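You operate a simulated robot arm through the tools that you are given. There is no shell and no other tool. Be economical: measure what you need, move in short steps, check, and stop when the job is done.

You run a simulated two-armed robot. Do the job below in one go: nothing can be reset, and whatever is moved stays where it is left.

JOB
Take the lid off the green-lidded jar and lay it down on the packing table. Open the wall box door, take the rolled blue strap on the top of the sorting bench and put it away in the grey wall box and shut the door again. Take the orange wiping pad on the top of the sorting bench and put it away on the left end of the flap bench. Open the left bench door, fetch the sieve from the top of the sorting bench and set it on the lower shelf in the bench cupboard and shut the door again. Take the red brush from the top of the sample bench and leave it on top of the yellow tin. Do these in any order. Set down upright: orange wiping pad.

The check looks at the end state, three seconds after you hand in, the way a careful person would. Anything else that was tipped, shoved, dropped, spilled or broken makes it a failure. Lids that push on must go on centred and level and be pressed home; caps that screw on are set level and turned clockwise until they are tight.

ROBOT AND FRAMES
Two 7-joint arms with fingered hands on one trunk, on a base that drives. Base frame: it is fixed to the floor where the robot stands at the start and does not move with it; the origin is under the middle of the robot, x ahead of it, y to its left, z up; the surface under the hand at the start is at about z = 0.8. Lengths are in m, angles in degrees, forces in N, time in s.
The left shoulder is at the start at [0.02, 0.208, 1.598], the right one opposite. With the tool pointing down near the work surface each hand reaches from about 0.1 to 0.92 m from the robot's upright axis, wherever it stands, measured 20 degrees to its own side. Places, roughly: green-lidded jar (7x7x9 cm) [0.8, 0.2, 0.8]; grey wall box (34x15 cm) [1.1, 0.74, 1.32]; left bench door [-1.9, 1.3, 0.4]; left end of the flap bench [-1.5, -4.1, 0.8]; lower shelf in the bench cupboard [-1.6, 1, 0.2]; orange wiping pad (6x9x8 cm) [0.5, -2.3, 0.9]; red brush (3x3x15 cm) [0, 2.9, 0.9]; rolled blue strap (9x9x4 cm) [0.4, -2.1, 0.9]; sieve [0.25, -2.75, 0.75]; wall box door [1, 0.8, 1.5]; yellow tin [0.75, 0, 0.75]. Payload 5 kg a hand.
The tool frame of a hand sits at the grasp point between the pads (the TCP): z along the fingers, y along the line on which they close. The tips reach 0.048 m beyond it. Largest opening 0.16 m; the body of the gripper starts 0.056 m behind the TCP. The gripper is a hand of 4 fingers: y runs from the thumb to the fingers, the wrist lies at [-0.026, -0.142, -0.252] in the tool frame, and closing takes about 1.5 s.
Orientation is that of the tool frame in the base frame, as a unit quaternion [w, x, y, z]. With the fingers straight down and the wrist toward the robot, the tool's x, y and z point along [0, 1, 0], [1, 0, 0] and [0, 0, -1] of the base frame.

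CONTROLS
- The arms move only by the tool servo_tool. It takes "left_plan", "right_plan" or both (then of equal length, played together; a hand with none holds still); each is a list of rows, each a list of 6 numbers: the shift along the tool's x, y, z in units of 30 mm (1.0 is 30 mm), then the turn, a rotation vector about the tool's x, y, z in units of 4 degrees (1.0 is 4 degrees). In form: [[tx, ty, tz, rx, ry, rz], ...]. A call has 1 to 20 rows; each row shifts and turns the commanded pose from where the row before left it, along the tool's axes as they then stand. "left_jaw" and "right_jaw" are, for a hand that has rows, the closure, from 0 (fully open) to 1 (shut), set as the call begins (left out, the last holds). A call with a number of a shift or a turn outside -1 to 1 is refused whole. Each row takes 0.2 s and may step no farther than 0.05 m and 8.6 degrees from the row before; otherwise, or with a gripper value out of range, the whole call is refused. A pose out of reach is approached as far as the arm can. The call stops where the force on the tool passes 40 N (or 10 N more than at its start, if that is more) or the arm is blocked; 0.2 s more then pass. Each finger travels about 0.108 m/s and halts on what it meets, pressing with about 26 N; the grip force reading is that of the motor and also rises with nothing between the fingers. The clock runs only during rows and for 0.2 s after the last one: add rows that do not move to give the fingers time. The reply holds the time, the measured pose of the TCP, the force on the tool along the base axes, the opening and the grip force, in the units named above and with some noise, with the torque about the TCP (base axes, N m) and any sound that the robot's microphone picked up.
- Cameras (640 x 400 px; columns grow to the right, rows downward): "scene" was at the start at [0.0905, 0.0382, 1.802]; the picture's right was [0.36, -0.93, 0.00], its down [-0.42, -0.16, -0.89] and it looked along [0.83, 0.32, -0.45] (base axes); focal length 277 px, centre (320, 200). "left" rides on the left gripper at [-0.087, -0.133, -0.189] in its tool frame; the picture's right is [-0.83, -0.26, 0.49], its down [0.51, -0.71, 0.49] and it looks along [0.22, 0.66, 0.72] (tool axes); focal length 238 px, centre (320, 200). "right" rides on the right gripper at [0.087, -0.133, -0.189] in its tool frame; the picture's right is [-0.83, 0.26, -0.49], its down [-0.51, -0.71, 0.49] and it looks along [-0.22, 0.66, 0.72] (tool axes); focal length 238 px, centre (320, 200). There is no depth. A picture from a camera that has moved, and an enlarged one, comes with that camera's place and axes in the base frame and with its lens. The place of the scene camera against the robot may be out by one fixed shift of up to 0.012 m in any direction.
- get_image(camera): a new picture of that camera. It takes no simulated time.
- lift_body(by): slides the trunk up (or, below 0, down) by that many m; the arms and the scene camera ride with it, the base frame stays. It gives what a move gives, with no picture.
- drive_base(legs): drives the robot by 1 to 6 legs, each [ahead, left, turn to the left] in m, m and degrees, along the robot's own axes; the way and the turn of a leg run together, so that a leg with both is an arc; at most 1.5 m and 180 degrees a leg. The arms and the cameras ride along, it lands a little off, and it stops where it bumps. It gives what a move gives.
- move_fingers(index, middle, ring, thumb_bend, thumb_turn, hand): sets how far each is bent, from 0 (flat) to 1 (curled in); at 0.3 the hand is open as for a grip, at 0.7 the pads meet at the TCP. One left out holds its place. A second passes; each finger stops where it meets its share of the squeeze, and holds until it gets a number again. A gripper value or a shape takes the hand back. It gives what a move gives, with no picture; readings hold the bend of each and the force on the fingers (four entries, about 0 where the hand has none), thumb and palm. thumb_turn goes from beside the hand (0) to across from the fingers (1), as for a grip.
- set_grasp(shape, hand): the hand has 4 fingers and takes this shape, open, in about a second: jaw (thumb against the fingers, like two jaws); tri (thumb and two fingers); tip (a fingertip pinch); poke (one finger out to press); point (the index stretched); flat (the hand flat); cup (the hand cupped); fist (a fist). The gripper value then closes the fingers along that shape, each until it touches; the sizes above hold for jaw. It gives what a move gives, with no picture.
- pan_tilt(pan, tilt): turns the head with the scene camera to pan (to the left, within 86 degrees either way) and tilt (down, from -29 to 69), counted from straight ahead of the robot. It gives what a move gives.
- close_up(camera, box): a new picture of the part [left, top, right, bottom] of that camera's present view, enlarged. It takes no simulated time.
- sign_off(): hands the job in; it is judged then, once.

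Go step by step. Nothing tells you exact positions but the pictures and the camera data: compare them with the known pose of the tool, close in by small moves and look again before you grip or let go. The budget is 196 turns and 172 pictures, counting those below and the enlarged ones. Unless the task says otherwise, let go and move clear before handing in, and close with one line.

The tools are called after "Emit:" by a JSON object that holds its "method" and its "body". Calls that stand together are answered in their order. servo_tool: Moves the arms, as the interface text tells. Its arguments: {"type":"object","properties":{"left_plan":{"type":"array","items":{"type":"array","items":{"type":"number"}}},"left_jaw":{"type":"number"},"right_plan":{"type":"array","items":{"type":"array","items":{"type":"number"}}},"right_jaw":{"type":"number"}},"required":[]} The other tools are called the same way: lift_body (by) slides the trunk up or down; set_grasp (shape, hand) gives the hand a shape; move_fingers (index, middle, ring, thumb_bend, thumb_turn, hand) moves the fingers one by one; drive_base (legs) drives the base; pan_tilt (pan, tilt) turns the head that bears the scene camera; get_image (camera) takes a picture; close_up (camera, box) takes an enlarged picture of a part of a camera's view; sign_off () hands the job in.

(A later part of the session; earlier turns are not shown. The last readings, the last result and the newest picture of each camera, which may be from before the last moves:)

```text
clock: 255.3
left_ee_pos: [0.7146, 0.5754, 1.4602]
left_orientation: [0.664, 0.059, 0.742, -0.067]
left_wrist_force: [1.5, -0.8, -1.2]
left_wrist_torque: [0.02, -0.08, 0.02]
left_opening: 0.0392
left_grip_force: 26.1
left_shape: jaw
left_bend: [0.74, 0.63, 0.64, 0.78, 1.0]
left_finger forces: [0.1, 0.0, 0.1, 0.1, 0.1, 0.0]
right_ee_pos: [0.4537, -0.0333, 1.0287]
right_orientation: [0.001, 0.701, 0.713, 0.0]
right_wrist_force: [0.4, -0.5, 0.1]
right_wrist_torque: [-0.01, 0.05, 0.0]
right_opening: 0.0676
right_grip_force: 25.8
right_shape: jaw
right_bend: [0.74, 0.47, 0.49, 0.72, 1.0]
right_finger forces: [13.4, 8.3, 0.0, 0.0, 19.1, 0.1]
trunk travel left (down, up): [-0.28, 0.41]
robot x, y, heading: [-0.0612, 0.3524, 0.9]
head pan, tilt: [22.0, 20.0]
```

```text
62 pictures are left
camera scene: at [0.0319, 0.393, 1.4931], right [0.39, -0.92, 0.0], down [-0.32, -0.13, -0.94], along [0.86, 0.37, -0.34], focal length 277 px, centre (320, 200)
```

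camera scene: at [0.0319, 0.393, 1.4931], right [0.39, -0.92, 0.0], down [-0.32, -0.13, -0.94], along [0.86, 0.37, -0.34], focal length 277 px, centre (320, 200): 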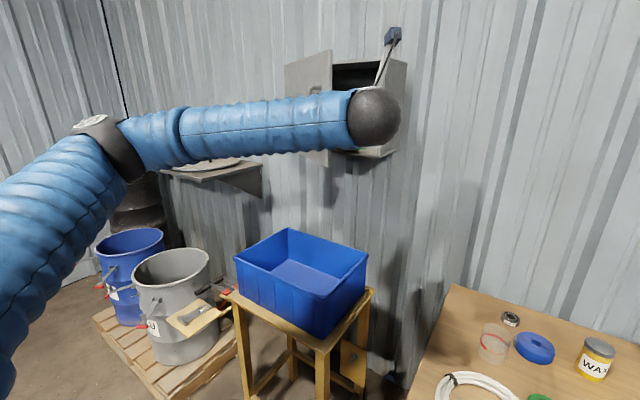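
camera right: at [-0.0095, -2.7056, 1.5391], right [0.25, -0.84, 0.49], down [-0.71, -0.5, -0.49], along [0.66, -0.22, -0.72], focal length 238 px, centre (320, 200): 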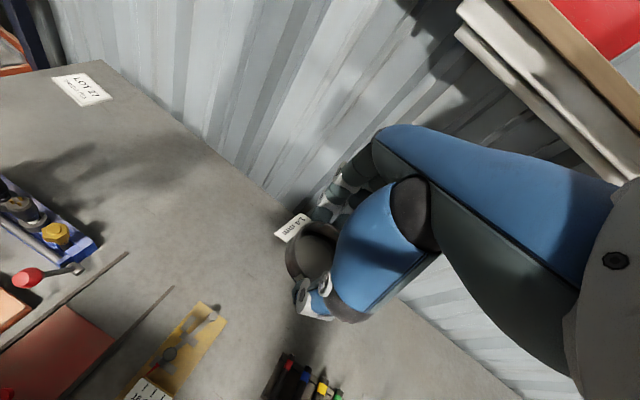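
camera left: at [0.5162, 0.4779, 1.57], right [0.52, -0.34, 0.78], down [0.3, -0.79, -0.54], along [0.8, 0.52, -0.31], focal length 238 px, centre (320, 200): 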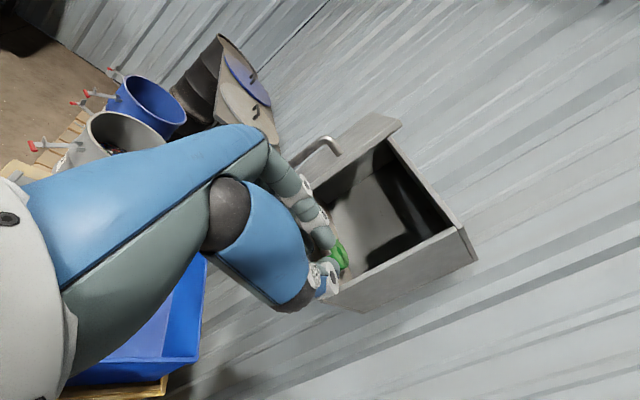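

Emit:
{"method": "servo_tool", "body": {"left_plan": [[0, 0.1, 1, 0, 0, 0], [0, 0.1, 1, 0, 0, 0], [0, 0.1, 1, 0, 0, 0], [0, 0.1, 0.4, 0, 0, 0]]}}

Emit:
{"method": "servo_tool", "body": {"left_plan": [[0, 0.7, -0.12, 0, 0, 0], [0, 0.7, -0.12, 0, 0, 0], [0, 0.7, -0.12, 0, 0, 0], [0, 0.7, -0.12, 0, 0, 0], [0, 0.7, -0.12, 0, 0, 0], [0, 0.7, -0.12, 0, 0, 0], [0, 0.7, -0.12, 0, 0, 0], [0, 0.7, -0.12, 0, 0, 0], [0, 0.7, -0.12, 0, 0, 0], [0, 0.7, -0.12, 0, 0, 0]]}}

Emit:
{"method": "get_image", "body": {"camera": "left"}}

```text
clock: 256.3
left_ee_pos: [0.8163, 0.5701, 1.4499]
left_orientation: [0.664, 0.06, 0.743, -0.066]
left_wrist_force: [0.2, 0.8, 0.2]
left_wrist_torque: [-0.01, -0.03, 0.01]
left_opening: 0.039
left_grip_force: 25.9
left_shape: jaw
left_bend: [0.74, 0.63, 0.64, 0.78, 1.0]
left_finger forces: [0.0, 0.1, 0.0, 0.0, 0.0, 0.0]
right_ee_pos: [0.4539, -0.0326, 1.0297]
right_orientation: [0.001, 0.701, 0.713, 0.001]
right_wrist_force: [-0.1, 0.1, -1.1]
right_wrist_torque: [0.0, -0.02, 0.0]
right_opening: 0.0679
right_grip_force: 25.7
right_shape: jaw
right_bend: [0.74, 0.47, 0.49, 0.72, 1.0]
right_finger forces: [13.3, 8.3, 0.0, 0.1, 19.1, 0.0]
trunk travel left (down, up): [-0.28, 0.41]
robot x, y, heading: [-0.0619, 0.3531, 1.1]
head pan, tilt: [22.0, 20.0]
```

```text
clock: 258.5
left_ee_pos: [0.8178, 0.784, 1.4499]
left_orientation: [0.664, 0.06, 0.742, -0.066]
left_wrist_force: [-0.8, 1.1, 0.6]
left_wrist_torque: [-0.03, -0.05, 0.01]
left_opening: 0.0392
left_grip_force: 26.6
left_shape: jaw
left_bend: [0.74, 0.63, 0.64, 0.78, 1.0]
left_finger forces: [0.0, 0.1, 0.0, 0.0, 0.0, 0.0]
right_ee_pos: [0.4527, -0.0325, 1.0299]
right_orientation: [0.002, 0.701, 0.713, 0.001]
right_wrist_force: [-0.3, 0.7, -0.1]
right_wrist_torque: [-0.07, -0.02, -0.01]
right_opening: 0.0676
right_grip_force: 26.0
right_shape: jaw
right_bend: [0.74, 0.47, 0.49, 0.72, 1.0]
right_finger forces: [13.4, 8.3, 0.0, 0.0, 19.2, 0.0]
trunk travel left (down, up): [-0.28, 0.41]
robot x, y, heading: [-0.0615, 0.3524, 0.7]
head pan, tilt: [22.0, 20.0]
```

```text
61 pictures are left
camera left: at [0.6192, 0.6861, 1.5592], right [0.52, -0.34, 0.78], down [0.3, -0.79, -0.54], along [0.8, 0.52, -0.31], focal length 238 px, centre (320, 200)
```

left: 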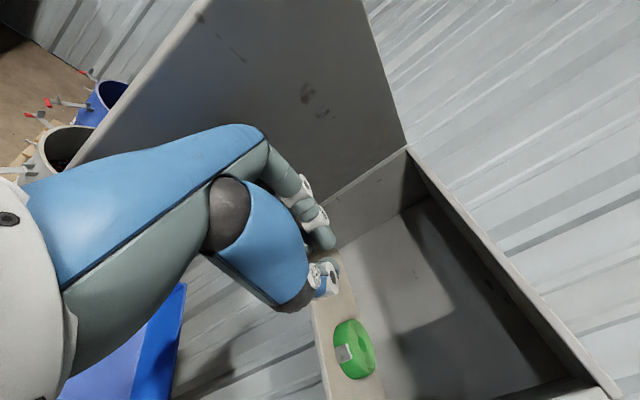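

The door is now wide open. One more small push, then withdrawing to the right and back.

Emit:
{"method": "servo_tool", "body": {"left_plan": [[0, 0.7, -0.12, 0, 0, 0], [0, 0.7, -0.12, 0, 0, 0], [0, 0, 0, 0, 0, 0], [0, -0.8, 0, 0, 0, 0], [0, -0.8, 0, 0, 0, 0], [0, -0.8, -0.4, 0, 0, 0], [0, -0.8, -0.4, 0, 0, 0], [0, -0.8, -0.4, 0, 0, 0], [0, -0.8, -0.4, 0, 0, 0]]}}

Emit:
{"method": "drive_base", "body": {"legs": [[-0.35, 0, 0]]}}

Emit:
{"method": "get_image", "body": {"camera": "scene"}}

```text
clock: 260.5
left_ee_pos: [0.7442, 0.6905, 1.457]
left_orientation: [0.665, 0.06, 0.742, -0.067]
left_wrist_force: [0.7, -1.0, 0.0]
left_wrist_torque: [0.02, -0.01, 0.05]
left_opening: 0.0391
left_grip_force: 26.5
left_shape: jaw
left_bend: [0.74, 0.63, 0.64, 0.78, 1.0]
left_finger forces: [0.0, 0.0, 0.1, 0.1, 0.0, 0.1]
right_ee_pos: [0.4533, -0.0335, 1.0295]
right_orientation: [0.001, 0.7, 0.714, 0.0]
right_wrist_force: [0.1, -0.6, -0.5]
right_wrist_torque: [0.04, 0.01, 0.01]
right_opening: 0.0678
right_grip_force: 25.9
right_shape: jaw
right_bend: [0.74, 0.47, 0.49, 0.72, 1.0]
right_finger forces: [13.4, 8.3, 0.0, 0.1, 19.1, 0.1]
trunk travel left (down, up): [-0.28, 0.41]
robot x, y, heading: [-0.0595, 0.3527, 1.1]
head pan, tilt: [22.0, 20.0]
```

```text
clock: 262.7
left_ee_pos: [0.3963, 0.6847, 1.4588]
left_orientation: [0.664, 0.059, 0.742, -0.066]
left_wrist_force: [-0.2, 0.1, 0.2]
left_wrist_torque: [0.01, 0.09, -0.02]
left_opening: 0.039
left_grip_force: 25.8
left_shape: jaw
left_bend: [0.74, 0.63, 0.64, 0.78, 1.0]
left_finger forces: [0.1, 0.0, 0.1, 0.0, 0.0, 0.0]
right_ee_pos: [0.1059, -0.0392, 1.0317]
right_orientation: [0.001, 0.701, 0.713, 0.001]
right_wrist_force: [-0.3, 0.5, -1.1]
right_wrist_torque: [-0.03, -0.07, 0.01]
right_opening: 0.0676
right_grip_force: 26.2
right_shape: jaw
right_bend: [0.74, 0.47, 0.49, 0.72, 1.0]
right_finger forces: [13.4, 8.4, 0.1, 0.1, 19.1, 0.0]
trunk travel left (down, up): [-0.28, 0.41]
robot x, y, heading: [-0.4052, 0.3479, 0.9]
head pan, tilt: [22.0, 20.0]
```

```text
60 pictures are left
camera scene: at [-0.3167, 0.3871, 1.4933], right [0.39, -0.92, 0.0], down [-0.31, -0.13, -0.94], along [0.87, 0.37, -0.34], focal length 277 px, centre (320, 200)
```

scene: 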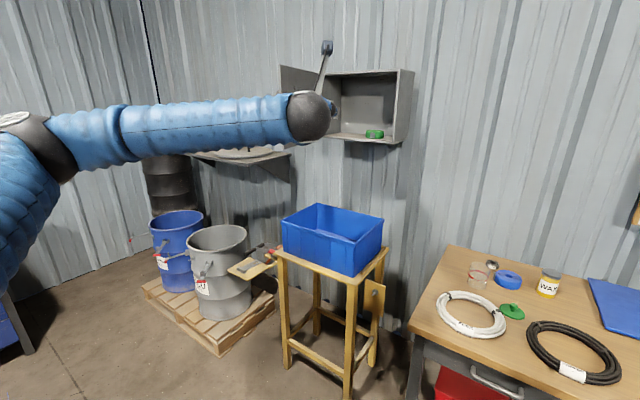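

The door stands fully open. Returning the left hand to pointing down and raising the trunk.

Emit:
{"method": "servo_tool", "body": {"left_plan": [[0, 0, 0, 0.79, 0.965, 0.905], [0, 0, 0, 0.79, 0.965, 0.905], [0, 0, 0, 0.79, 0.965, 0.905], [0, 0, 0, 0.79, 0.965, 0.905], [0, 0, 0, 0.79, 0.965, 0.905], [0, 0, 0, 0.79, 0.965, 0.905], [0, 0, 0, 0.79, 0.965, 0.905], [0, 0, 0, 0.79, 0.965, 0.905], [0, 0, 0, 0.79, 0.965, 0.905], [0, 0, 0, 0.79, 0.965, 0.905], [0, 0, 0, 0.79, 0.965, 0.905], [0, 0, 0, 0.79, 0.965, 0.905], [0, 0, 0, 0.79, 0.965, 0.905], [0, 0, 0, 0.79, 0.965, 0.905], [0, 0, 0, 0.79, 0.965, 0.905], [0, 0, 0, 0.79, 0.965, 0.905], [0, 0, 0, 0.79, 0.965, 0.905], [0, 0, 0, 0.79, 0.965, 0.905]]}}

Emit:
{"method": "lift_body", "body": {"by": 0.32}}

```text
clock: 266.5
left_ee_pos: [0.3992, 0.6842, 1.4574]
left_orientation: [0.0, 0.709, 0.706, 0.001]
left_wrist_force: [-0.6, -0.1, -0.5]
left_wrist_torque: [0.07, 0.06, -0.01]
left_opening: 0.0393
left_grip_force: 25.6
left_shape: jaw
left_bend: [0.74, 0.63, 0.64, 0.78, 1.0]
left_finger forces: [0.0, 0.0, 0.1, 0.1, 0.0, 0.0]
right_ee_pos: [0.1075, -0.0401, 1.0307]
right_orientation: [0.0, 0.701, 0.713, 0.001]
right_wrist_force: [0.5, -1.0, -1.1]
right_wrist_torque: [0.04, -0.01, -0.01]
right_opening: 0.0674
right_grip_force: 26.0
right_shape: jaw
right_bend: [0.74, 0.47, 0.49, 0.72, 1.0]
right_finger forces: [13.3, 8.3, 0.0, 0.0, 19.1, 0.1]
trunk travel left (down, up): [-0.28, 0.41]
robot x, y, heading: [-0.4063, 0.345, 0.9]
head pan, tilt: [22.0, 20.0]
```

```text
clock: 269.7
left_ee_pos: [0.4005, 0.685, 1.7775]
left_orientation: [0.001, 0.707, 0.707, 0.001]
left_wrist_force: [0.5, -0.1, -0.9]
left_wrist_torque: [-0.03, 0.01, -0.02]
left_opening: 0.0393
left_grip_force: 26.1
left_shape: jaw
left_bend: [0.74, 0.63, 0.64, 0.78, 1.0]
left_finger forces: [0.1, 0.0, 0.0, 0.0, 0.0, 0.0]
right_ee_pos: [0.1077, -0.0381, 1.3491]
right_orientation: [0.0, 0.701, 0.713, 0.0]
right_wrist_force: [-0.1, 0.6, -1.8]
right_wrist_torque: [0.02, 0.01, -0.06]
right_opening: 0.0675
right_grip_force: 26.2
right_shape: jaw
right_bend: [0.74, 0.47, 0.49, 0.72, 1.0]
right_finger forces: [13.4, 8.3, 0.0, 0.0, 19.2, 0.1]
trunk travel left (down, up): [-0.6, 0.09]
robot x, y, heading: [-0.4068, 0.349, 0.9]
head pan, tilt: [22.0, 20.0]
```

Emit:
{"method": "drive_base", "body": {"legs": [[0, -0.31, 0], [0.41, 0, 0]]}}

Emit:
{"method": "servo_tool", "body": {"left_plan": [[-0.58, 0, 1, 0, 0, 0], [-0.58, 0, 1, 0, 0, 0], [-0.58, 0, 1, 0, 0, 0], [-0.58, 0, 1, 0, 0, 0], [-0.58, 0, 1, 0, 0, 0], [-0.58, 0, 1, 0, 0, 0], [-0.58, 0, 1, 0, 0, 0], [-0.58, 0, 1, 0, 0, 0], [-0.58, 0, 1, 0, 0, 0], [-0.58, 0, 1, 0, 0, 0], [-0.58, 0, 1, 0, 0, 0], [-0.58, 0, 1, 0, 0, 0], [-0.58, 0, 1, 0, 0, 0], [-0.58, 0, 1, 0, 0, 0], [-0.58, 0, 1, 0, 0, 0], [-0.58, 0, 1, 0, 0, 0], [-0.58, 0, 1, 0, 0, 0], [-0.58, 0, 1, 0, 0, 0], [-0.58, 0, 1, 0, 0, 0], [0, 0, 1, 0, 0, 0]], "left_jaw": 0.2}}

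Emit:
{"method": "get_image", "body": {"camera": "left"}}

```text
clock: 273.9
left_ee_pos: [0.8117, 0.3749, 1.7785]
left_orientation: [0.001, 0.709, 0.705, 0.003]
left_wrist_force: [-0.5, 0.3, 0.6]
left_wrist_torque: [0.04, -0.03, 0.02]
left_opening: 0.0393
left_grip_force: 26.2
left_shape: jaw
left_bend: [0.74, 0.63, 0.64, 0.78, 1.0]
left_finger forces: [0.0, 0.0, 0.0, 0.1, 0.1, 0.0]
right_ee_pos: [0.5176, -0.3469, 1.3507]
right_orientation: [0.0, 0.702, 0.712, 0.001]
right_wrist_force: [-0.8, 0.1, -1.2]
right_wrist_torque: [0.01, -0.09, 0.0]
right_opening: 0.0675
right_grip_force: 26.2
right_shape: jaw
right_bend: [0.74, 0.47, 0.49, 0.72, 1.0]
right_finger forces: [13.4, 8.3, 0.1, 0.1, 19.1, 0.0]
trunk travel left (down, up): [-0.6, 0.09]
robot x, y, heading: [0.007, 0.0396, 0.6]
head pan, tilt: [22.0, 20.0]
```

```text
clock: 278.1
left_ee_pos: [0.8153, 0.0472, 1.1768]
left_orientation: [0.002, 0.71, 0.704, 0.002]
left_wrist_force: [1.7, -0.2, 0.8]
left_wrist_torque: [-0.02, 0.18, -0.02]
left_opening: 0.1278
left_grip_force: 0.1
left_shape: jaw
left_bend: [0.26, 0.34, 0.32, 0.51, 0.99]
left_finger forces: [0.0, 0.1, 0.0, 0.0, 0.1, 0.1]
right_ee_pos: [0.5202, -0.3465, 1.3498]
right_orientation: [0.0, 0.702, 0.712, 0.0]
right_wrist_force: [0.3, -0.1, -0.7]
right_wrist_torque: [0.02, 0.04, -0.01]
right_opening: 0.0678
right_grip_force: 25.8
right_shape: jaw
right_bend: [0.74, 0.47, 0.49, 0.72, 1.0]
right_finger forces: [13.4, 8.4, 0.0, 0.0, 19.0, 0.0]
trunk travel left (down, up): [-0.6, 0.09]
robot x, y, heading: [0.0055, 0.0401, 0.4]
head pan, tilt: [22.0, 20.0]
```

```text
59 pictures are left
camera left: at [0.6811, -0.04, 1.3656], right [-0.26, -0.83, -0.49], down [-0.7, 0.51, -0.49], along [0.66, 0.21, -0.72], focal length 238 px, centre (320, 200)
```

left: 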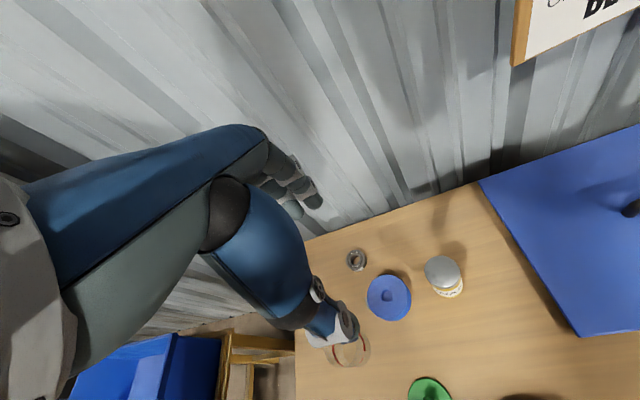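

The strap is where I left it, at (0.831, 0.049). Descending and gripping.

Emit:
{"method": "servo_tool", "body": {"left_plan": [[0.03, 0.27, 1, 0, 0, 0], [0.03, 0.27, 1, 0, 0, 0], [0, 0, 1, 0, 0, 0], [0, 0, 1, 0, 0, 0], [0, 0, 1, 0, 0, 0], [0, 0, 1, 0, 0, 0], [0, 0, 1, 0, 0, 0], [0, 0, 1, 0, 0, 0], [0, 0, 1, 0, 0, 0], [0, 0, 0.6, 0, 0, 0], [0, 0, 0.4, 0, 0, 0], [0, 0, 0, 0, 0, 0]]}}

Emit:
{"method": "servo_tool", "body": {"left_plan": [[0, 0, 0, 0, 0, 0], [0, 0, 0, 0, 0, 0], [0, 0, 0, 0, 0, 0], [0, 0, 0, 0, 0, 0], [0, 0, 0, 0, 0, 0], [0, 0, 0, 0, 0, 0], [0, 0, 0, 0, 0, 0]], "left_jaw": 1}}

Emit:
{"method": "close_up", "body": {"camera": "left", "box": [200, 180, 440, 330]}}

```text
clock: 280.7
left_ee_pos: [0.8304, 0.0476, 0.8769]
left_orientation: [0.001, 0.71, 0.704, 0.003]
left_wrist_force: [0.0, -0.6, -0.8]
left_wrist_torque: [0.0, 0.0, 0.01]
left_opening: 0.1279
left_grip_force: 0.0
left_shape: jaw
left_bend: [0.26, 0.34, 0.32, 0.51, 0.99]
left_finger forces: [0.0, 0.1, 0.0, 0.0, 0.0, 0.1]
right_ee_pos: [0.5206, -0.3471, 1.3497]
right_orientation: [0.0, 0.702, 0.712, 0.001]
right_wrist_force: [0.3, -0.6, -0.6]
right_wrist_torque: [0.0, 0.03, 0.01]
right_opening: 0.0678
right_grip_force: 26.0
right_shape: jaw
right_bend: [0.74, 0.47, 0.49, 0.72, 1.0]
right_finger forces: [13.4, 8.4, 0.1, 0.0, 19.1, 0.0]
trunk travel left (down, up): [-0.6, 0.09]
robot x, y, heading: [0.0046, 0.0387, 0.6]
head pan, tilt: [22.0, 20.0]
```

```text
clock: 282.3
left_ee_pos: [0.8318, 0.0473, 0.8795]
left_orientation: [0.003, 0.709, 0.705, 0.003]
left_wrist_force: [3.7, -1.3, 23.3]
left_wrist_torque: [-0.02, -0.56, -0.03]
left_opening: 0.059
left_grip_force: 26.1
left_shape: jaw
left_bend: [0.74, 0.47, 0.5, 0.74, 1.0]
left_finger forces: [18.4, 14.4, 0.0, 0.1, 30.3, 0.0]
right_ee_pos: [0.5168, -0.3474, 1.3504]
right_orientation: [0.0, 0.702, 0.712, 0.001]
right_wrist_force: [0.6, 0.2, -1.8]
right_wrist_torque: [0.03, -0.03, -0.03]
right_opening: 0.0676
right_grip_force: 26.2
right_shape: jaw
right_bend: [0.74, 0.47, 0.49, 0.72, 1.0]
right_finger forces: [13.4, 8.5, 0.0, 0.0, 19.1, 0.0]
trunk travel left (down, up): [-0.6, 0.09]
robot x, y, heading: [0.012, 0.0403, 1.2]
head pan, tilt: [22.0, 20.0]
```

```text
2.67 times, centred on (320, 255) of left
camera zoom: at [0.6974, -0.0393, 1.0684], right [-0.26, -0.83, -0.49], down [-0.7, 0.51, -0.5], along [0.66, 0.21, -0.72], focal length 636 px, centre (320, 53)
```

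zoom: 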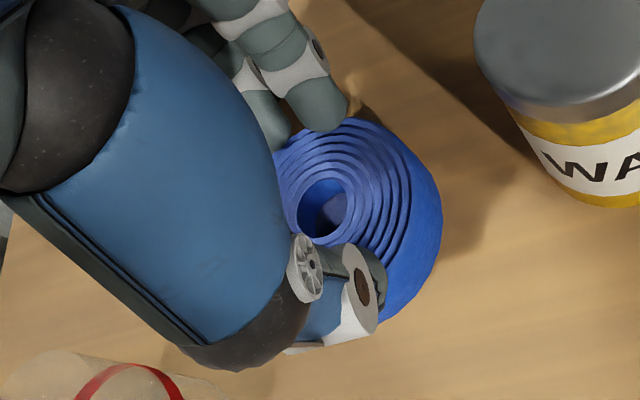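

The grip is too shallow, with tips riding on the top. Reopening, going 1 cm lower and regripping.

Emit:
{"method": "servo_tool", "body": {"left_plan": [[0, 0, 0, 0, 0, 0], [0, 0, 0, 0, 0, 0], [0, 0, 0, 0, 0, 0], [0, 0, 0, 0, 0, 0], [0, 0, 0, 0, 0, 0], [0, 0, 0.25, 0, 0, 0], [0, 0, 0.1, 0, 0, 0], [0, 0, 0, 0, 0, 0]], "left_jaw": 0.2}}

Emit:
{"method": "servo_tool", "body": {"left_plan": [[0, 0, 0, 0, 0, 0], [0, 0, 0, 0, 0, 0], [0, 0, 0, 0, 0, 0], [0, 0, 0, 0, 0, 0], [0, 0, 0, 0, 0, 0], [0, 0, 0, 0, 0, 0], [0, 0, 0, 0, 0, 0]], "left_jaw": 1}}

Emit:
{"method": "close_up", "body": {"camera": "left", "box": [200, 180, 440, 330]}}

```text
clock: 284.1
left_ee_pos: [0.8308, 0.0476, 0.8687]
left_orientation: [0.001, 0.71, 0.704, 0.001]
left_wrist_force: [0.0, -0.8, 0.5]
left_wrist_torque: [0.03, -0.01, -0.01]
left_opening: 0.1279
left_grip_force: 0.1
left_shape: jaw
left_bend: [0.26, 0.34, 0.32, 0.51, 0.99]
left_finger forces: [0.1, 0.0, 0.0, 0.0, 0.0, 0.0]
right_ee_pos: [0.5202, -0.3466, 1.3508]
right_orientation: [0.0, 0.702, 0.712, 0.001]
right_wrist_force: [0.5, -0.1, -1.4]
right_wrist_torque: [0.02, -0.03, 0.02]
right_opening: 0.0677
right_grip_force: 26.0
right_shape: jaw
right_bend: [0.74, 0.47, 0.49, 0.72, 1.0]
right_finger forces: [13.4, 8.4, 0.1, 0.0, 19.1, 0.0]
trunk travel left (down, up): [-0.6, 0.09]
robot x, y, heading: [0.0072, 0.0396, 0.6]
head pan, tilt: [22.0, 20.0]
```

```text
clock: 285.7
left_ee_pos: [0.8315, 0.0468, 0.8671]
left_orientation: [0.001, 0.71, 0.704, 0.002]
left_wrist_force: [-1.0, 0.3, 0.0]
left_wrist_torque: [0.01, -0.03, -0.03]
left_opening: 0.0792
left_grip_force: 26.4
left_shape: jaw
left_bend: [0.74, 0.5, 0.52, 0.64, 1.0]
left_finger forces: [13.0, 8.3, 0.0, 0.1, 22.4, 0.0]
right_ee_pos: [0.5196, -0.3485, 1.3506]
right_orientation: [0.001, 0.702, 0.712, 0.001]
right_wrist_force: [-0.5, 0.0, -1.2]
right_wrist_torque: [-0.01, -0.02, 0.02]
right_opening: 0.0676
right_grip_force: 26.0
right_shape: jaw
right_bend: [0.74, 0.47, 0.49, 0.72, 1.0]
right_finger forces: [13.4, 8.4, 0.0, 0.0, 19.1, 0.0]
trunk travel left (down, up): [-0.6, 0.09]
robot x, y, heading: [0.0069, 0.0394, 0.7]
head pan, tilt: [22.0, 20.0]
```

```text
2.67 times, centred on (320, 255) of left
camera zoom: at [0.6974, -0.0389, 1.0556], right [-0.26, -0.83, -0.49], down [-0.7, 0.51, -0.49], along [0.66, 0.21, -0.72], focal length 636 px, centre (320, 53)
```

zoom: 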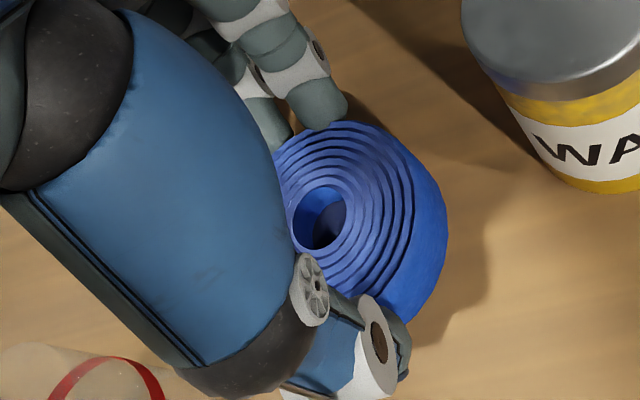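

The strap is held firmly. Lifting and retracting it, then driving to the box.

Emit:
{"method": "servo_tool", "body": {"left_plan": [[0, 0, -0.4, 0, 0, 0], [0, 0, -0.8, 0, 0, 0], [0, 0, -1, 0, 0, 0], [0, 0, -1, 0, 0, 0], [0, 0, -1, 0, 0, 0], [0, 0, -1, 0, 0, 0], [0, -0.2, -1, 0, 0, 0], [0, -0.3, -1, 0, 0, 0], [0.3, -0.5, -1, 0, 0, 0], [0.3, -0.5, -1, 0, 0, 0], [0.3, -0.5, -1, 0, 0, 0], [0.5, -0.5, -1, 0, 0, 0], [0.5, -0.5, -1, 0, 0, 0], [0.5, -0.5, -1, 0, 0, 0], [0.5, -0.5, -1, 0, 0, 0], [0.5, -0.5, -1, 0, 0, 0], [0.5, -0.5, -1, 0, 0, 0], [0.5, -0.5, -1, 0, 0, 0], [0.5, -0.5, -1, 0, 0, 0], [0.5, -0.5, -1, 0, 0, 0]]}}

Emit:
{"method": "drive_base", "body": {"legs": [[0, 0.41, 0], [0.07, 0, 0]]}}

Emit:
{"method": "get_image", "body": {"camera": "left"}}

Emit:
{"method": "get_image", "body": {"camera": "scene"}}

```text
clock: 289.9
left_ee_pos: [0.6318, 0.2114, 1.4417]
left_orientation: [0.002, 0.71, 0.705, 0.001]
left_wrist_force: [-0.6, -0.4, -2.6]
left_wrist_torque: [-0.03, -0.12, 0.0]
left_opening: 0.0792
left_grip_force: 25.9
left_shape: jaw
left_bend: [0.74, 0.5, 0.52, 0.64, 1.0]
left_finger forces: [13.2, 8.5, 0.0, 0.0, 22.2, 0.0]
right_ee_pos: [0.5161, -0.3465, 1.351]
right_orientation: [0.002, 0.703, 0.711, 0.002]
right_wrist_force: [-1.2, -0.2, -0.5]
right_wrist_torque: [0.01, -0.1, -0.04]
right_opening: 0.0677
right_grip_force: 26.4
right_shape: jaw
right_bend: [0.74, 0.47, 0.49, 0.72, 1.0]
right_finger forces: [13.4, 8.4, 0.1, 0.0, 19.0, 0.0]
trunk travel left (down, up): [-0.6, 0.09]
robot x, y, heading: [0.0062, 0.042, 0.7]
head pan, tilt: [22.0, 20.0]
```

```text
clock: 293.1
left_ee_pos: [0.6923, 0.6205, 1.4451]
left_orientation: [0.002, 0.71, 0.704, 0.003]
left_wrist_force: [-2.0, -1.2, -1.7]
left_wrist_torque: [0.02, -0.23, 0.03]
left_opening: 0.0788
left_grip_force: 26.7
left_shape: jaw
left_bend: [0.74, 0.5, 0.52, 0.64, 1.0]
left_finger forces: [13.4, 8.4, 0.0, 0.0, 22.3, 0.1]
right_ee_pos: [0.5754, 0.062, 1.3523]
right_orientation: [0.001, 0.703, 0.711, 0.003]
right_wrist_force: [-2.2, -0.2, -0.7]
right_wrist_torque: [0.03, -0.19, -0.06]
right_opening: 0.0674
right_grip_force: 26.3
right_shape: jaw
right_bend: [0.74, 0.47, 0.49, 0.72, 1.0]
right_finger forces: [13.6, 8.4, 0.1, 0.0, 19.2, 0.0]
trunk travel left (down, up): [-0.6, 0.09]
robot x, y, heading: [0.0685, 0.4509, 0.8]
head pan, tilt: [22.0, 20.0]
```

```text
56 pictures are left
camera left: at [0.5575, 0.5337, 1.632], right [-0.26, -0.83, -0.49], down [-0.7, 0.51, -0.5], along [0.66, 0.21, -0.72], focal length 238 px, centre (320, 200)
```

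left: 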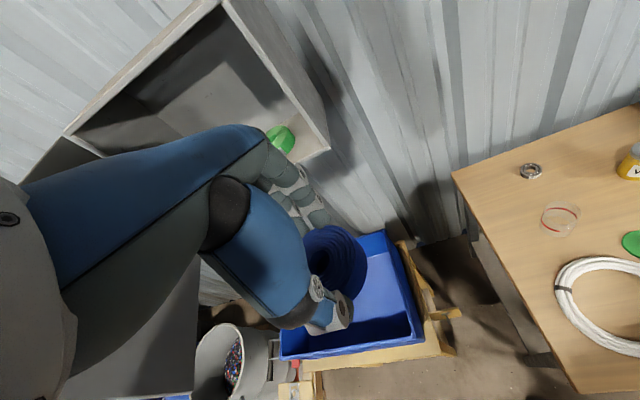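

```text
55 pictures are left
camera scene: at [0.1541, 0.4908, 1.8137], right [0.39, -0.92, 0.0], down [-0.31, -0.13, -0.94], along [0.87, 0.36, -0.34], focal length 277 px, centre (320, 200)
```

scene: 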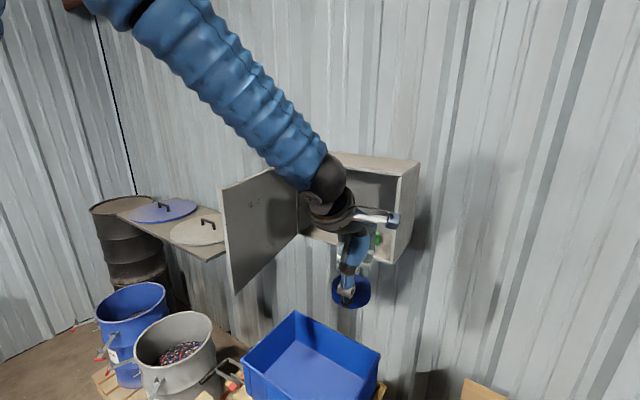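

The door is well open. Turning the hand 12° to match the box and moving in front of the opening.

Emit:
{"method": "servo_tool", "body": {"left_plan": [[0, 0, 0, 0, 0, 1], [0, 0, 0, 0, 0, 1], [0, 0, 0, 0, 0, 1], [0.92, 0.44, 0, 0, 0, 0], [0.92, 0.44, 0, 0, 0, 0], [0.92, 0.44, 0, 0, 0, 0], [0.92, 0.44, 0, 0, 0, 0], [0.92, 0.44, 0, 0, 0, 0], [0.92, 0.44, 0, 0, 0, 0], [0.92, 0.44, 0, 0, 0, 0], [0.92, 0.44, 0, 0, 0, 0], [0.92, 0.44, 0, 0, 0, 0], [0, 0, 0, 0, 0, 0]]}}

Emit:
{"method": "get_image", "body": {"camera": "left"}}

Emit:
{"method": "close_up", "body": {"camera": "scene", "box": [200, 110, 440, 320]}}

```text
clock: 295.9
left_ee_pos: [0.8656, 0.8369, 1.4441]
left_orientation: [0.001, 0.78, 0.626, 0.002]
left_wrist_force: [-1.3, -0.4, -1.7]
left_wrist_torque: [0.05, -0.06, 0.02]
left_opening: 0.0787
left_grip_force: 26.1
left_shape: jaw
left_bend: [0.74, 0.5, 0.52, 0.64, 1.0]
left_finger forces: [13.3, 8.5, 0.1, 0.0, 22.3, 0.0]
right_ee_pos: [0.5811, 0.0619, 1.3495]
right_orientation: [0.0, 0.703, 0.712, 0.001]
right_wrist_force: [0.2, -0.4, -0.5]
right_wrist_torque: [0.07, -0.03, 0.0]
right_opening: 0.0677
right_grip_force: 25.7
right_shape: jaw
right_bend: [0.74, 0.47, 0.49, 0.72, 1.0]
right_finger forces: [13.6, 8.4, 0.0, 0.1, 19.2, 0.0]
trunk travel left (down, up): [-0.6, 0.09]
robot x, y, heading: [0.0721, 0.4498, 0.7]
head pan, tilt: [22.0, 20.0]
```

```text
54 pictures are left
camera left: at [0.7176, 0.7806, 1.6318], right [-0.43, -0.76, -0.49], down [-0.58, 0.65, -0.49], along [0.69, 0.07, -0.72], focal length 238 px, centre (320, 200)
```

left: 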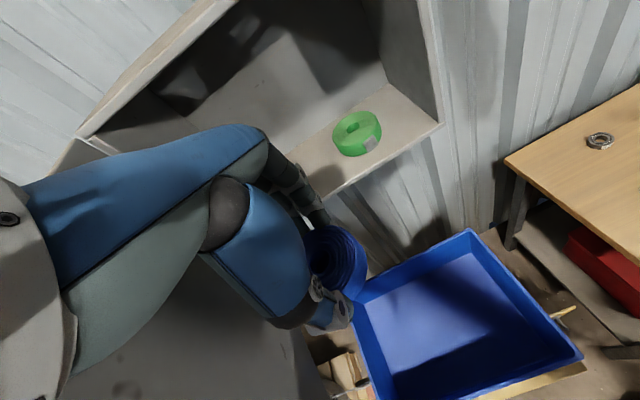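

```text
1.90 times, centred on (320, 215) of scene
camera zoom: at [0.1603, 0.4906, 1.8133], right [0.39, -0.92, 0.0], down [-0.32, -0.13, -0.94], along [0.87, 0.36, -0.34], focal length 527 px, centre (320, 171)
```

zoom: 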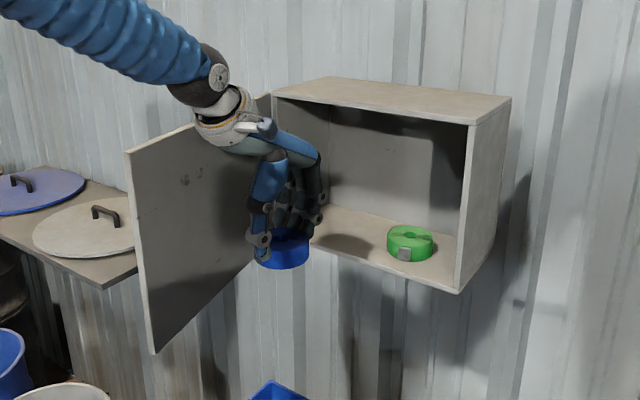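

The box floor is at z ≈ 1.318 and the box is turned 12°. Target strap centre is (1.076, 0.819), clear of the green roll. Lowering a little and moving in.

Emit:
{"method": "servo_tool", "body": {"left_plan": [[0, 0, 0.7, 0, 0, 0], [0, 0, 0.7, 0, 0, 0], [0.13, 0.8, 0, 0, 0, 0], [0.13, 0.8, 0, 0, 0, 0], [0.13, 0.8, 0, 0, 0, 0], [0.13, 0.8, 0, 0, 0, 0], [0.13, 0.8, 0, 0, 0, 0], [0, 0, 0, 0, 0, 0]]}}

Emit:
{"method": "close_up", "body": {"camera": "scene", "box": [230, 120, 422, 280]}}

```text
clock: 297.7
left_ee_pos: [0.9884, 0.8295, 1.4016]
left_orientation: [0.002, 0.78, 0.626, 0.002]
left_wrist_force: [-1.1, -0.3, -2.7]
left_wrist_torque: [0.0, -0.02, 0.03]
left_opening: 0.0787
left_grip_force: 25.7
left_shape: jaw
left_bend: [0.74, 0.5, 0.52, 0.64, 1.0]
left_finger forces: [13.4, 8.4, 0.0, 0.0, 22.3, 0.0]
right_ee_pos: [0.5804, 0.0634, 1.3493]
right_orientation: [0.001, 0.703, 0.711, 0.001]
right_wrist_force: [0.0, 0.0, -0.8]
right_wrist_torque: [0.01, -0.05, 0.02]
right_opening: 0.0676
right_grip_force: 26.1
right_shape: jaw
right_bend: [0.74, 0.47, 0.49, 0.72, 1.0]
right_finger forces: [13.6, 8.4, 0.1, 0.0, 19.1, 0.1]
trunk travel left (down, up): [-0.6, 0.09]
robot x, y, heading: [0.0688, 0.4469, 0.7]
head pan, tilt: [22.0, 20.0]
```

```text
2.50 times, centred on (326, 200) of scene
camera zoom: at [0.16, 0.4918, 1.8133], right [0.39, -0.92, 0.0], down [-0.32, -0.13, -0.94], along [0.87, 0.36, -0.34], focal length 692 px, centre (305, 200)
```

zoom: 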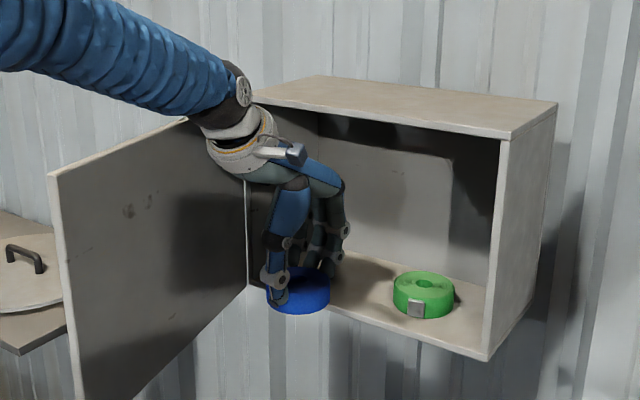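

Emit:
{"method": "servo_tool", "body": {"left_plan": [[-0.05, 0.75, 0, 0, 0, 0], [-0.05, 0.75, 0, 0, 0, 0], [-0.05, 0.75, 0, 0, 0, 0], [-0.05, 0.75, 0, 0, 0, 0], [0, 0, 0, 0, 0, 0]]}}

Emit:
{"method": "close_up", "body": {"camera": "scene", "box": [230, 120, 422, 280]}}

Emit:
{"method": "get_image", "body": {"camera": "left"}}

```text
clock: 298.9
left_ee_pos: [1.0723, 0.8059, 1.4011]
left_orientation: [0.002, 0.779, 0.626, 0.002]
left_wrist_force: [-0.2, -0.2, -1.1]
left_wrist_torque: [-0.08, -0.03, 0.0]
left_opening: 0.0777
left_grip_force: 25.8
left_shape: jaw
left_bend: [0.74, 0.5, 0.52, 0.65, 1.0]
left_finger forces: [12.8, 9.4, 0.0, 0.1, 22.0, 0.1]
right_ee_pos: [0.5798, 0.0643, 1.3509]
right_orientation: [0.001, 0.703, 0.711, 0.001]
right_wrist_force: [-0.6, 0.6, 0.3]
right_wrist_torque: [-0.04, -0.07, -0.03]
right_opening: 0.0674
right_grip_force: 26.1
right_shape: jaw
right_bend: [0.74, 0.47, 0.49, 0.72, 1.0]
right_finger forces: [13.5, 8.5, 0.0, 0.1, 19.2, 0.0]
trunk travel left (down, up): [-0.6, 0.09]
robot x, y, heading: [0.0714, 0.4501, 0.6]
head pan, tilt: [22.0, 20.0]
```

```text
2.50 times, centred on (326, 200) of scene
camera zoom: at [0.1596, 0.4928, 1.8133], right [0.38, -0.92, 0.0], down [-0.32, -0.13, -0.94], along [0.87, 0.36, -0.34], focal length 692 px, centre (305, 200)
```

zoom: 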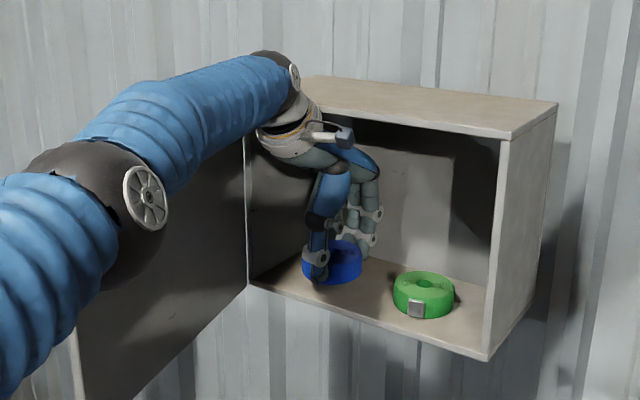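

```text
50 pictures are left
camera left: at [0.9239, 0.7494, 1.5893], right [-0.43, -0.76, -0.49], down [-0.58, 0.65, -0.49], along [0.69, 0.07, -0.72], focal length 238 px, centre (320, 200)
```

left: 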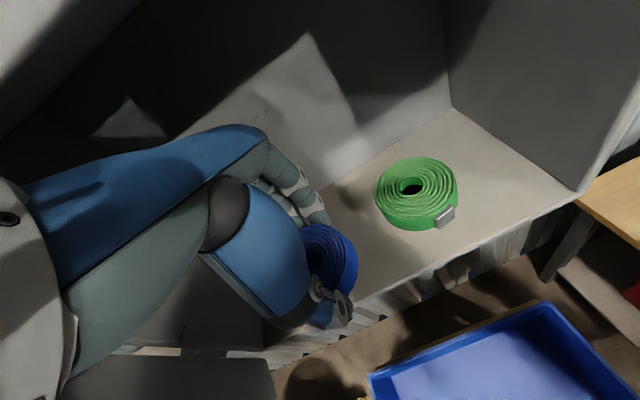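

Strap is inside. Lowering to the box floor.

Emit:
{"method": "servo_tool", "body": {"left_plan": [[0, 0, 0.25, 0, 0, 0], [0, 0, 0.2, 0, 0, 0], [0, 0, 0.1, 0, 0, 0], [0, 0, 0, 0, 0, 0]]}}

Emit:
{"method": "servo_tool", "body": {"left_plan": [[0, 0, 0.1, 0, 0, 0], [0, 0, 0, 0, 0, 0]]}}

```text
clock: 299.9
left_ee_pos: [1.0761, 0.8051, 1.3837]
left_orientation: [0.001, 0.78, 0.626, 0.002]
left_wrist_force: [0.4, 0.0, -2.4]
left_wrist_torque: [-0.03, 0.03, -0.01]
left_opening: 0.0776
left_grip_force: 26.9
left_shape: jaw
left_bend: [0.74, 0.5, 0.52, 0.65, 1.0]
left_finger forces: [12.9, 9.4, 0.0, 0.1, 22.0, 0.0]
right_ee_pos: [0.5819, 0.063, 1.3492]
right_orientation: [0.0, 0.703, 0.712, 0.0]
right_wrist_force: [-1.1, 0.2, -0.9]
right_wrist_torque: [0.03, 0.02, 0.01]
right_opening: 0.0673
right_grip_force: 26.0
right_shape: jaw
right_bend: [0.74, 0.47, 0.49, 0.72, 1.0]
right_finger forces: [13.5, 8.4, 0.0, 0.1, 19.2, 0.0]
trunk travel left (down, up): [-0.6, 0.09]
robot x, y, heading: [0.0677, 0.4491, 1.1]
head pan, tilt: [22.0, 20.0]
```

```text
clock: 300.5
left_ee_pos: [1.0762, 0.806, 1.3815]
left_orientation: [0.001, 0.78, 0.626, 0.001]
left_wrist_force: [0.2, 0.1, -1.7]
left_wrist_torque: [-0.01, 0.0, 0.03]
left_opening: 0.0776
left_grip_force: 25.7
left_shape: jaw
left_bend: [0.74, 0.5, 0.52, 0.65, 1.0]
left_finger forces: [12.9, 9.5, 0.1, 0.0, 22.0, 0.0]
right_ee_pos: [0.5809, 0.063, 1.3505]
right_orientation: [-0.001, 0.703, 0.711, 0.0]
right_wrist_force: [0.2, 0.6, -0.2]
right_wrist_torque: [0.02, -0.01, 0.02]
right_opening: 0.0677
right_grip_force: 26.2
right_shape: jaw
right_bend: [0.74, 0.47, 0.49, 0.72, 1.0]
right_finger forces: [13.5, 8.4, 0.0, 0.0, 19.3, 0.0]
trunk travel left (down, up): [-0.6, 0.09]
robot x, y, heading: [0.0712, 0.4506, 1.0]
head pan, tilt: [22.0, 20.0]
```

Emit:
{"method": "servo_tool", "body": {"left_plan": [[0, 0, 0.1, 0, 0, 0], [0, 0, 0.1, 0, 0, 0], [0, 0, 0.1, 0, 0, 0], [0, 0, 0, 0, 0, 0]]}}

Emit:
{"method": "close_up", "body": {"camera": "scene", "box": [270, 180, 390, 280]}}

```text
clock: 301.5
left_ee_pos: [1.0763, 0.8052, 1.3719]
left_orientation: [0.001, 0.78, 0.626, 0.002]
left_wrist_force: [-0.5, 0.1, -1.4]
left_wrist_torque: [-0.04, -0.03, 0.04]
left_opening: 0.0779
left_grip_force: 25.8
left_shape: jaw
left_bend: [0.74, 0.5, 0.52, 0.65, 1.0]
left_finger forces: [12.9, 9.4, 0.0, 0.1, 22.1, 0.0]
right_ee_pos: [0.5813, 0.0638, 1.3499]
right_orientation: [0.001, 0.703, 0.712, -0.001]
right_wrist_force: [0.1, -0.2, -1.4]
right_wrist_torque: [0.04, 0.0, -0.01]
right_opening: 0.0675
right_grip_force: 26.0
right_shape: jaw
right_bend: [0.74, 0.47, 0.49, 0.72, 1.0]
right_finger forces: [13.5, 8.3, 0.0, 0.0, 19.1, 0.0]
trunk travel left (down, up): [-0.6, 0.09]
robot x, y, heading: [0.0753, 0.4495, 0.7]
head pan, tilt: [22.0, 20.0]
```

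```text
4.00 times, centred on (330, 230) of scene
camera zoom: at [0.1618, 0.4915, 1.8131], right [0.39, -0.92, 0.0], down [-0.32, -0.13, -0.94], along [0.87, 0.36, -0.34], focal length 1107 px, centre (280, 80)
```

zoom: 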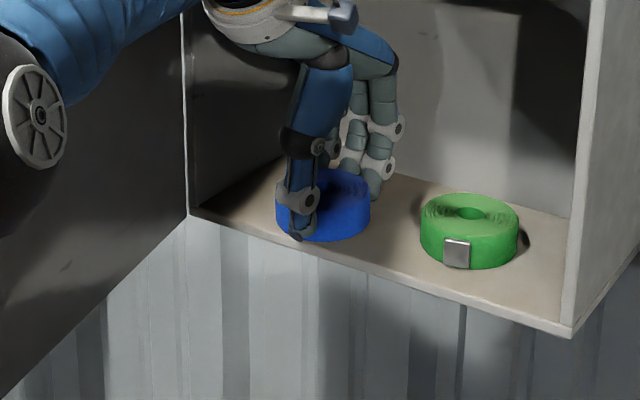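

Emit:
{"method": "servo_tool", "body": {"left_plan": [[0, 0, 0.1, 0, 0, 0], [0, 0, 0.1, 0, 0, 0], [0, 0, 0, 0, 0, 0]]}}

Emit:
{"method": "servo_tool", "body": {"left_plan": [[0, 0, 0.1, 0, 0, 0], [0, 0, 0, 0, 0, 0]]}}

```text
clock: 302.3
left_ee_pos: [1.0751, 0.8047, 1.3698]
left_orientation: [0.003, 0.779, 0.627, 0.002]
left_wrist_force: [0.4, 0.6, 12.7]
left_wrist_torque: [0.16, 0.6, -0.03]
left_opening: 0.0777
left_grip_force: 26.1
left_shape: jaw
left_bend: [0.74, 0.5, 0.52, 0.65, 1.0]
left_finger forces: [14.0, 10.7, 0.0, 0.1, 23.0, 0.0]
right_ee_pos: [0.5801, 0.0625, 1.3509]
right_orientation: [0.0, 0.703, 0.711, 0.001]
right_wrist_force: [0.9, 1.1, -0.9]
right_wrist_torque: [0.0, 0.02, -0.01]
right_opening: 0.0675
right_grip_force: 26.1
right_shape: jaw
right_bend: [0.74, 0.47, 0.49, 0.72, 1.0]
right_finger forces: [13.5, 8.4, 0.0, 0.1, 19.2, 0.1]
trunk travel left (down, up): [-0.6, 0.09]
robot x, y, heading: [0.0687, 0.4479, 0.6]
head pan, tilt: [22.0, 20.0]
```

```text
clock: 302.9
left_ee_pos: [1.0756, 0.8048, 1.3652]
left_orientation: [0.002, 0.78, 0.626, 0.002]
left_wrist_force: [1.6, -0.8, 14.6]
left_wrist_torque: [0.04, 0.23, -0.01]
left_opening: 0.0775
left_grip_force: 26.0
left_shape: jaw
left_bend: [0.74, 0.49, 0.52, 0.65, 1.0]
left_finger forces: [13.7, 11.2, 0.0, 0.1, 23.4, 0.0]
right_ee_pos: [0.5805, 0.0611, 1.3506]
right_orientation: [0.0, 0.703, 0.711, 0.002]
right_wrist_force: [-0.6, -0.5, -0.3]
right_wrist_torque: [0.05, -0.01, -0.01]
right_opening: 0.0676
right_grip_force: 25.8
right_shape: jaw
right_bend: [0.74, 0.47, 0.49, 0.72, 1.0]
right_finger forces: [13.5, 8.3, 0.0, 0.1, 19.1, 0.1]
trunk travel left (down, up): [-0.6, 0.09]
robot x, y, heading: [0.0684, 0.4462, 0.5]
head pan, tilt: [22.0, 20.0]
```

Seated on the box floor. Releasing, rising 4.5 cm and withdrawing.

Emit:
{"method": "servo_tool", "body": {"left_plan": [[0, 0, -0.05, 0, 0, 0], [0, 0, 0, 0, 0, 0], [0, 0, 0, 0, 0, 0], [0, 0, 0, 0, 0, 0], [0, 0, -0.4, 0, 0, 0], [0, 0, -0.5, 0, 0, 0], [0, 0, -0.5, 0, 0, 0], [0, 0, 0, 0, 0, 0]], "left_jaw": 0.25}}

Emit:
{"method": "close_up", "body": {"camera": "scene", "box": [250, 130, 410, 280]}}

```text
clock: 304.7
left_ee_pos: [1.0725, 0.8038, 1.4056]
left_orientation: [0.0, 0.78, 0.625, 0.002]
left_wrist_force: [-1.8, 0.0, -0.1]
left_wrist_torque: [0.0, -0.26, 0.07]
left_opening: 0.1198
left_grip_force: 0.1
left_shape: jaw
left_bend: [0.26, 0.36, 0.33, 0.55, 0.99]
left_finger forces: [0.0, 0.0, 0.1, 0.0, 0.0, 0.0]
right_ee_pos: [0.5808, 0.0626, 1.3504]
right_orientation: [0.0, 0.703, 0.711, -0.001]
right_wrist_force: [-0.6, 0.2, 0.2]
right_wrist_torque: [-0.01, 0.02, 0.01]
right_opening: 0.0675
right_grip_force: 26.2
right_shape: jaw
right_bend: [0.74, 0.47, 0.49, 0.72, 1.0]
right_finger forces: [13.6, 8.4, 0.0, 0.0, 19.2, 0.0]
trunk travel left (down, up): [-0.6, 0.09]
robot x, y, heading: [0.0685, 0.4522, 0.8]
head pan, tilt: [22.0, 20.0]
```

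```text
2.67 times, centred on (330, 205) of scene
camera zoom: at [0.1611, 0.4912, 1.8132], right [0.39, -0.92, 0.0], down [-0.32, -0.13, -0.94], along [0.87, 0.36, -0.34], focal length 738 px, centre (293, 187)
```

zoom: 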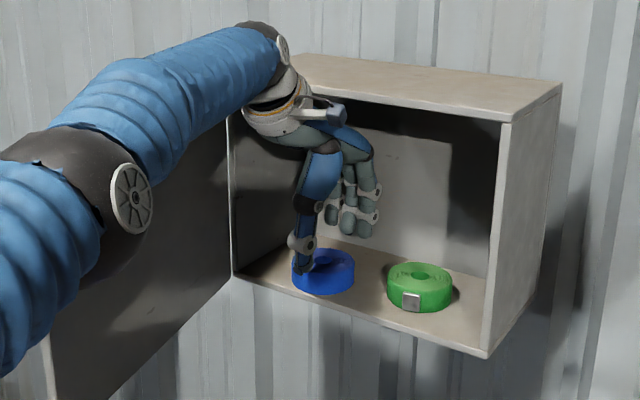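

Emit:
{"method": "servo_tool", "body": {"left_plan": [[0, 0, -0.4, 0, 0, 0], [0, -0.8, -0.1, 0, 0, 0], [0, -0.8, 0, 0, 0, 0], [0, -0.9, 0, 0, 0, 0], [0, -1, 0, 0, 0, 0], [0, -1, 0, 0, 0, 0], [0, -1, 0, 0, 0, 0], [0, -1, 0, 0, 0, 0], [-0.5, -1, 0, 0, 0, 0], [-0.5, -1, 0, 0, 0, 0], [-0.5, -1, 0, 0, 0, 0]]}}

Emit:
{"method": "get_image", "body": {"camera": "scene"}}

```text
clock: 307.1
left_ee_pos: [1.058, 0.8633, 1.4388]
left_orientation: [0.0, 0.78, 0.626, 0.0]
left_wrist_force: [-0.3, -0.1, -0.2]
left_wrist_torque: [0.02, -0.03, 0.03]
left_opening: 0.12
left_grip_force: 0.0
left_shape: jaw
left_bend: [0.26, 0.36, 0.33, 0.55, 0.99]
left_finger forces: [0.1, 0.0, 0.0, 0.0, 0.0, 0.1]
left hand out of reach, approached as far as the arm can: row 2, 3, 4, 5, 6, 7, 8, 9, 10, 11
right_ee_pos: [0.5812, 0.0633, 1.3492]
right_orientation: [0.001, 0.703, 0.711, 0.0]
right_wrist_force: [0.0, -0.1, -0.9]
right_wrist_torque: [-0.05, -0.03, 0.02]
right_opening: 0.0676
right_grip_force: 26.0
right_shape: jaw
right_bend: [0.74, 0.47, 0.49, 0.72, 1.0]
right_finger forces: [13.5, 8.5, 0.1, 0.0, 19.3, 0.1]
trunk travel left (down, up): [-0.6, 0.09]
robot x, y, heading: [0.07, 0.4505, 0.6]
head pan, tilt: [22.0, 20.0]
```

```text
47 pictures are left
camera scene: at [0.1614, 0.4915, 1.8132], right [0.39, -0.92, 0.0], down [-0.32, -0.13, -0.94], along [0.87, 0.36, -0.34], focal length 277 px, centre (320, 200)
```

scene: 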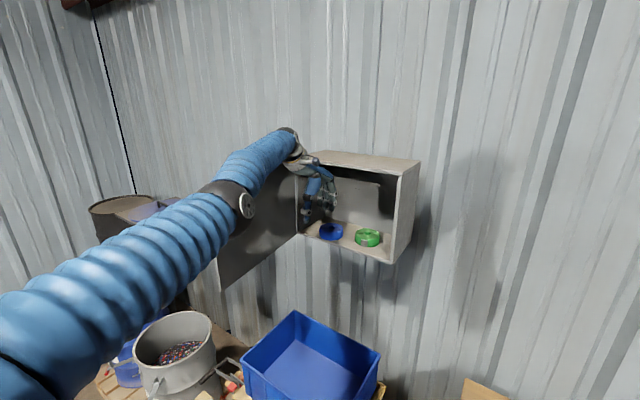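

The arm is near full stretch, so I'll withdraw by backing the base.

Emit:
{"method": "drive_base", "body": {"legs": [[-0.35, 0, 0]]}}

Emit:
{"method": "get_image", "body": {"camera": "scene"}}

```text
clock: 309.4
left_ee_pos: [0.7094, 0.8606, 1.4378]
left_orientation: [0.0, 0.779, 0.627, 0.0]
left_wrist_force: [-0.6, -0.3, -0.2]
left_wrist_torque: [-0.03, 0.02, 0.0]
left_opening: 0.1196
left_grip_force: 0.1
left_shape: jaw
left_bend: [0.26, 0.36, 0.33, 0.55, 0.99]
left_finger forces: [0.0, 0.1, 0.1, 0.1, 0.0, 0.0]
right_ee_pos: [0.2348, 0.0611, 1.3504]
right_orientation: [0.0, 0.702, 0.712, 0.0]
right_wrist_force: [0.5, 0.7, -1.3]
right_wrist_torque: [-0.01, 0.02, -0.03]
right_opening: 0.0675
right_grip_force: 25.9
right_shape: jaw
right_bend: [0.74, 0.47, 0.49, 0.72, 1.0]
right_finger forces: [13.5, 8.5, 0.0, 0.0, 19.2, 0.1]
trunk travel left (down, up): [-0.6, 0.09]
robot x, y, heading: [-0.2805, 0.4439, 0.7]
head pan, tilt: [22.0, 20.0]
```

```text
46 pictures are left
camera scene: at [-0.1854, 0.4874, 1.8131], right [0.39, -0.92, 0.0], down [-0.32, -0.13, -0.94], along [0.87, 0.36, -0.34], focal length 277 px, centre (320, 200)
```

scene: 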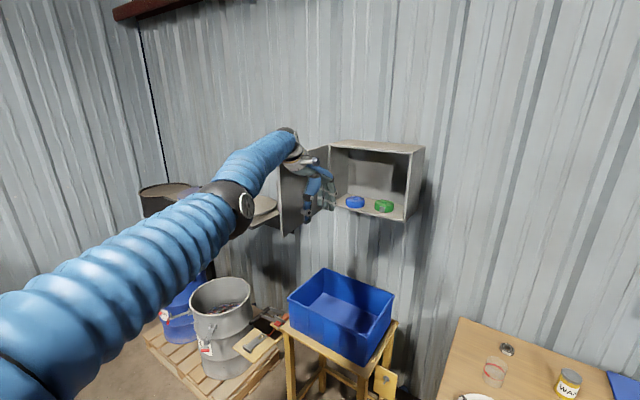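

Both rolls sit in the box. Now I'll bring the left hand round to the outside of the door to push it shut.

Emit:
{"method": "drive_base", "body": {"legs": [[-0.22, 0, 0], [0, 0.34, 0], [0.27, 0, 0]]}}

Emit:
{"method": "get_image", "body": {"camera": "scene"}}

```text
clock: 311.2
left_ee_pos: [0.4924, 0.8551, 1.4426]
left_orientation: [0.002, 0.78, 0.626, 0.001]
left_wrist_force: [-2.7, -0.1, 0.8]
left_wrist_torque: [0.04, -0.2, 0.04]
left_opening: 0.1196
left_grip_force: 0.0
left_shape: jaw
left_bend: [0.26, 0.36, 0.33, 0.55, 0.99]
left_finger forces: [0.0, 0.0, 0.0, 0.0, 0.0, 0.1]
right_ee_pos: [0.0146, 0.0554, 1.3523]
right_orientation: [0.001, 0.703, 0.711, 0.001]
right_wrist_force: [-2.6, 0.2, -0.2]
right_wrist_torque: [-0.01, -0.21, -0.02]
right_opening: 0.0677
right_grip_force: 26.1
right_shape: jaw
right_bend: [0.74, 0.47, 0.49, 0.72, 1.0]
right_finger forces: [13.6, 8.5, 0.0, 0.1, 19.2, 0.1]
trunk travel left (down, up): [-0.6, 0.09]
robot x, y, heading: [-0.4935, 0.4406, 0.5]
head pan, tilt: [22.0, 20.0]
stopped in leg 1: the robot was blocked; the commanded pose is now the measured one
```

```text
45 pictures are left
camera scene: at [-0.4054, 0.484, 1.8137], right [0.38, -0.92, 0.0], down [-0.31, -0.13, -0.94], along [0.87, 0.36, -0.34], focal length 277 px, centre (320, 200)
```

scene: 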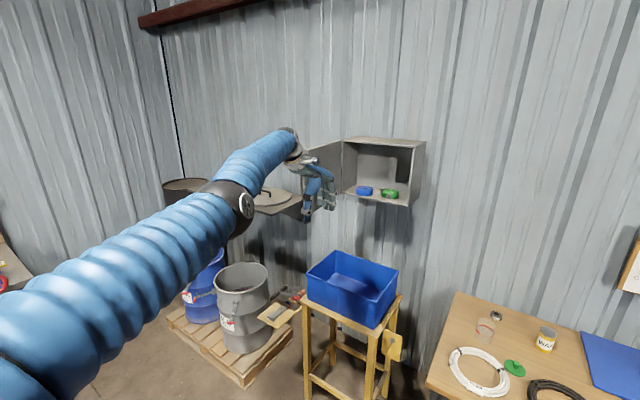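

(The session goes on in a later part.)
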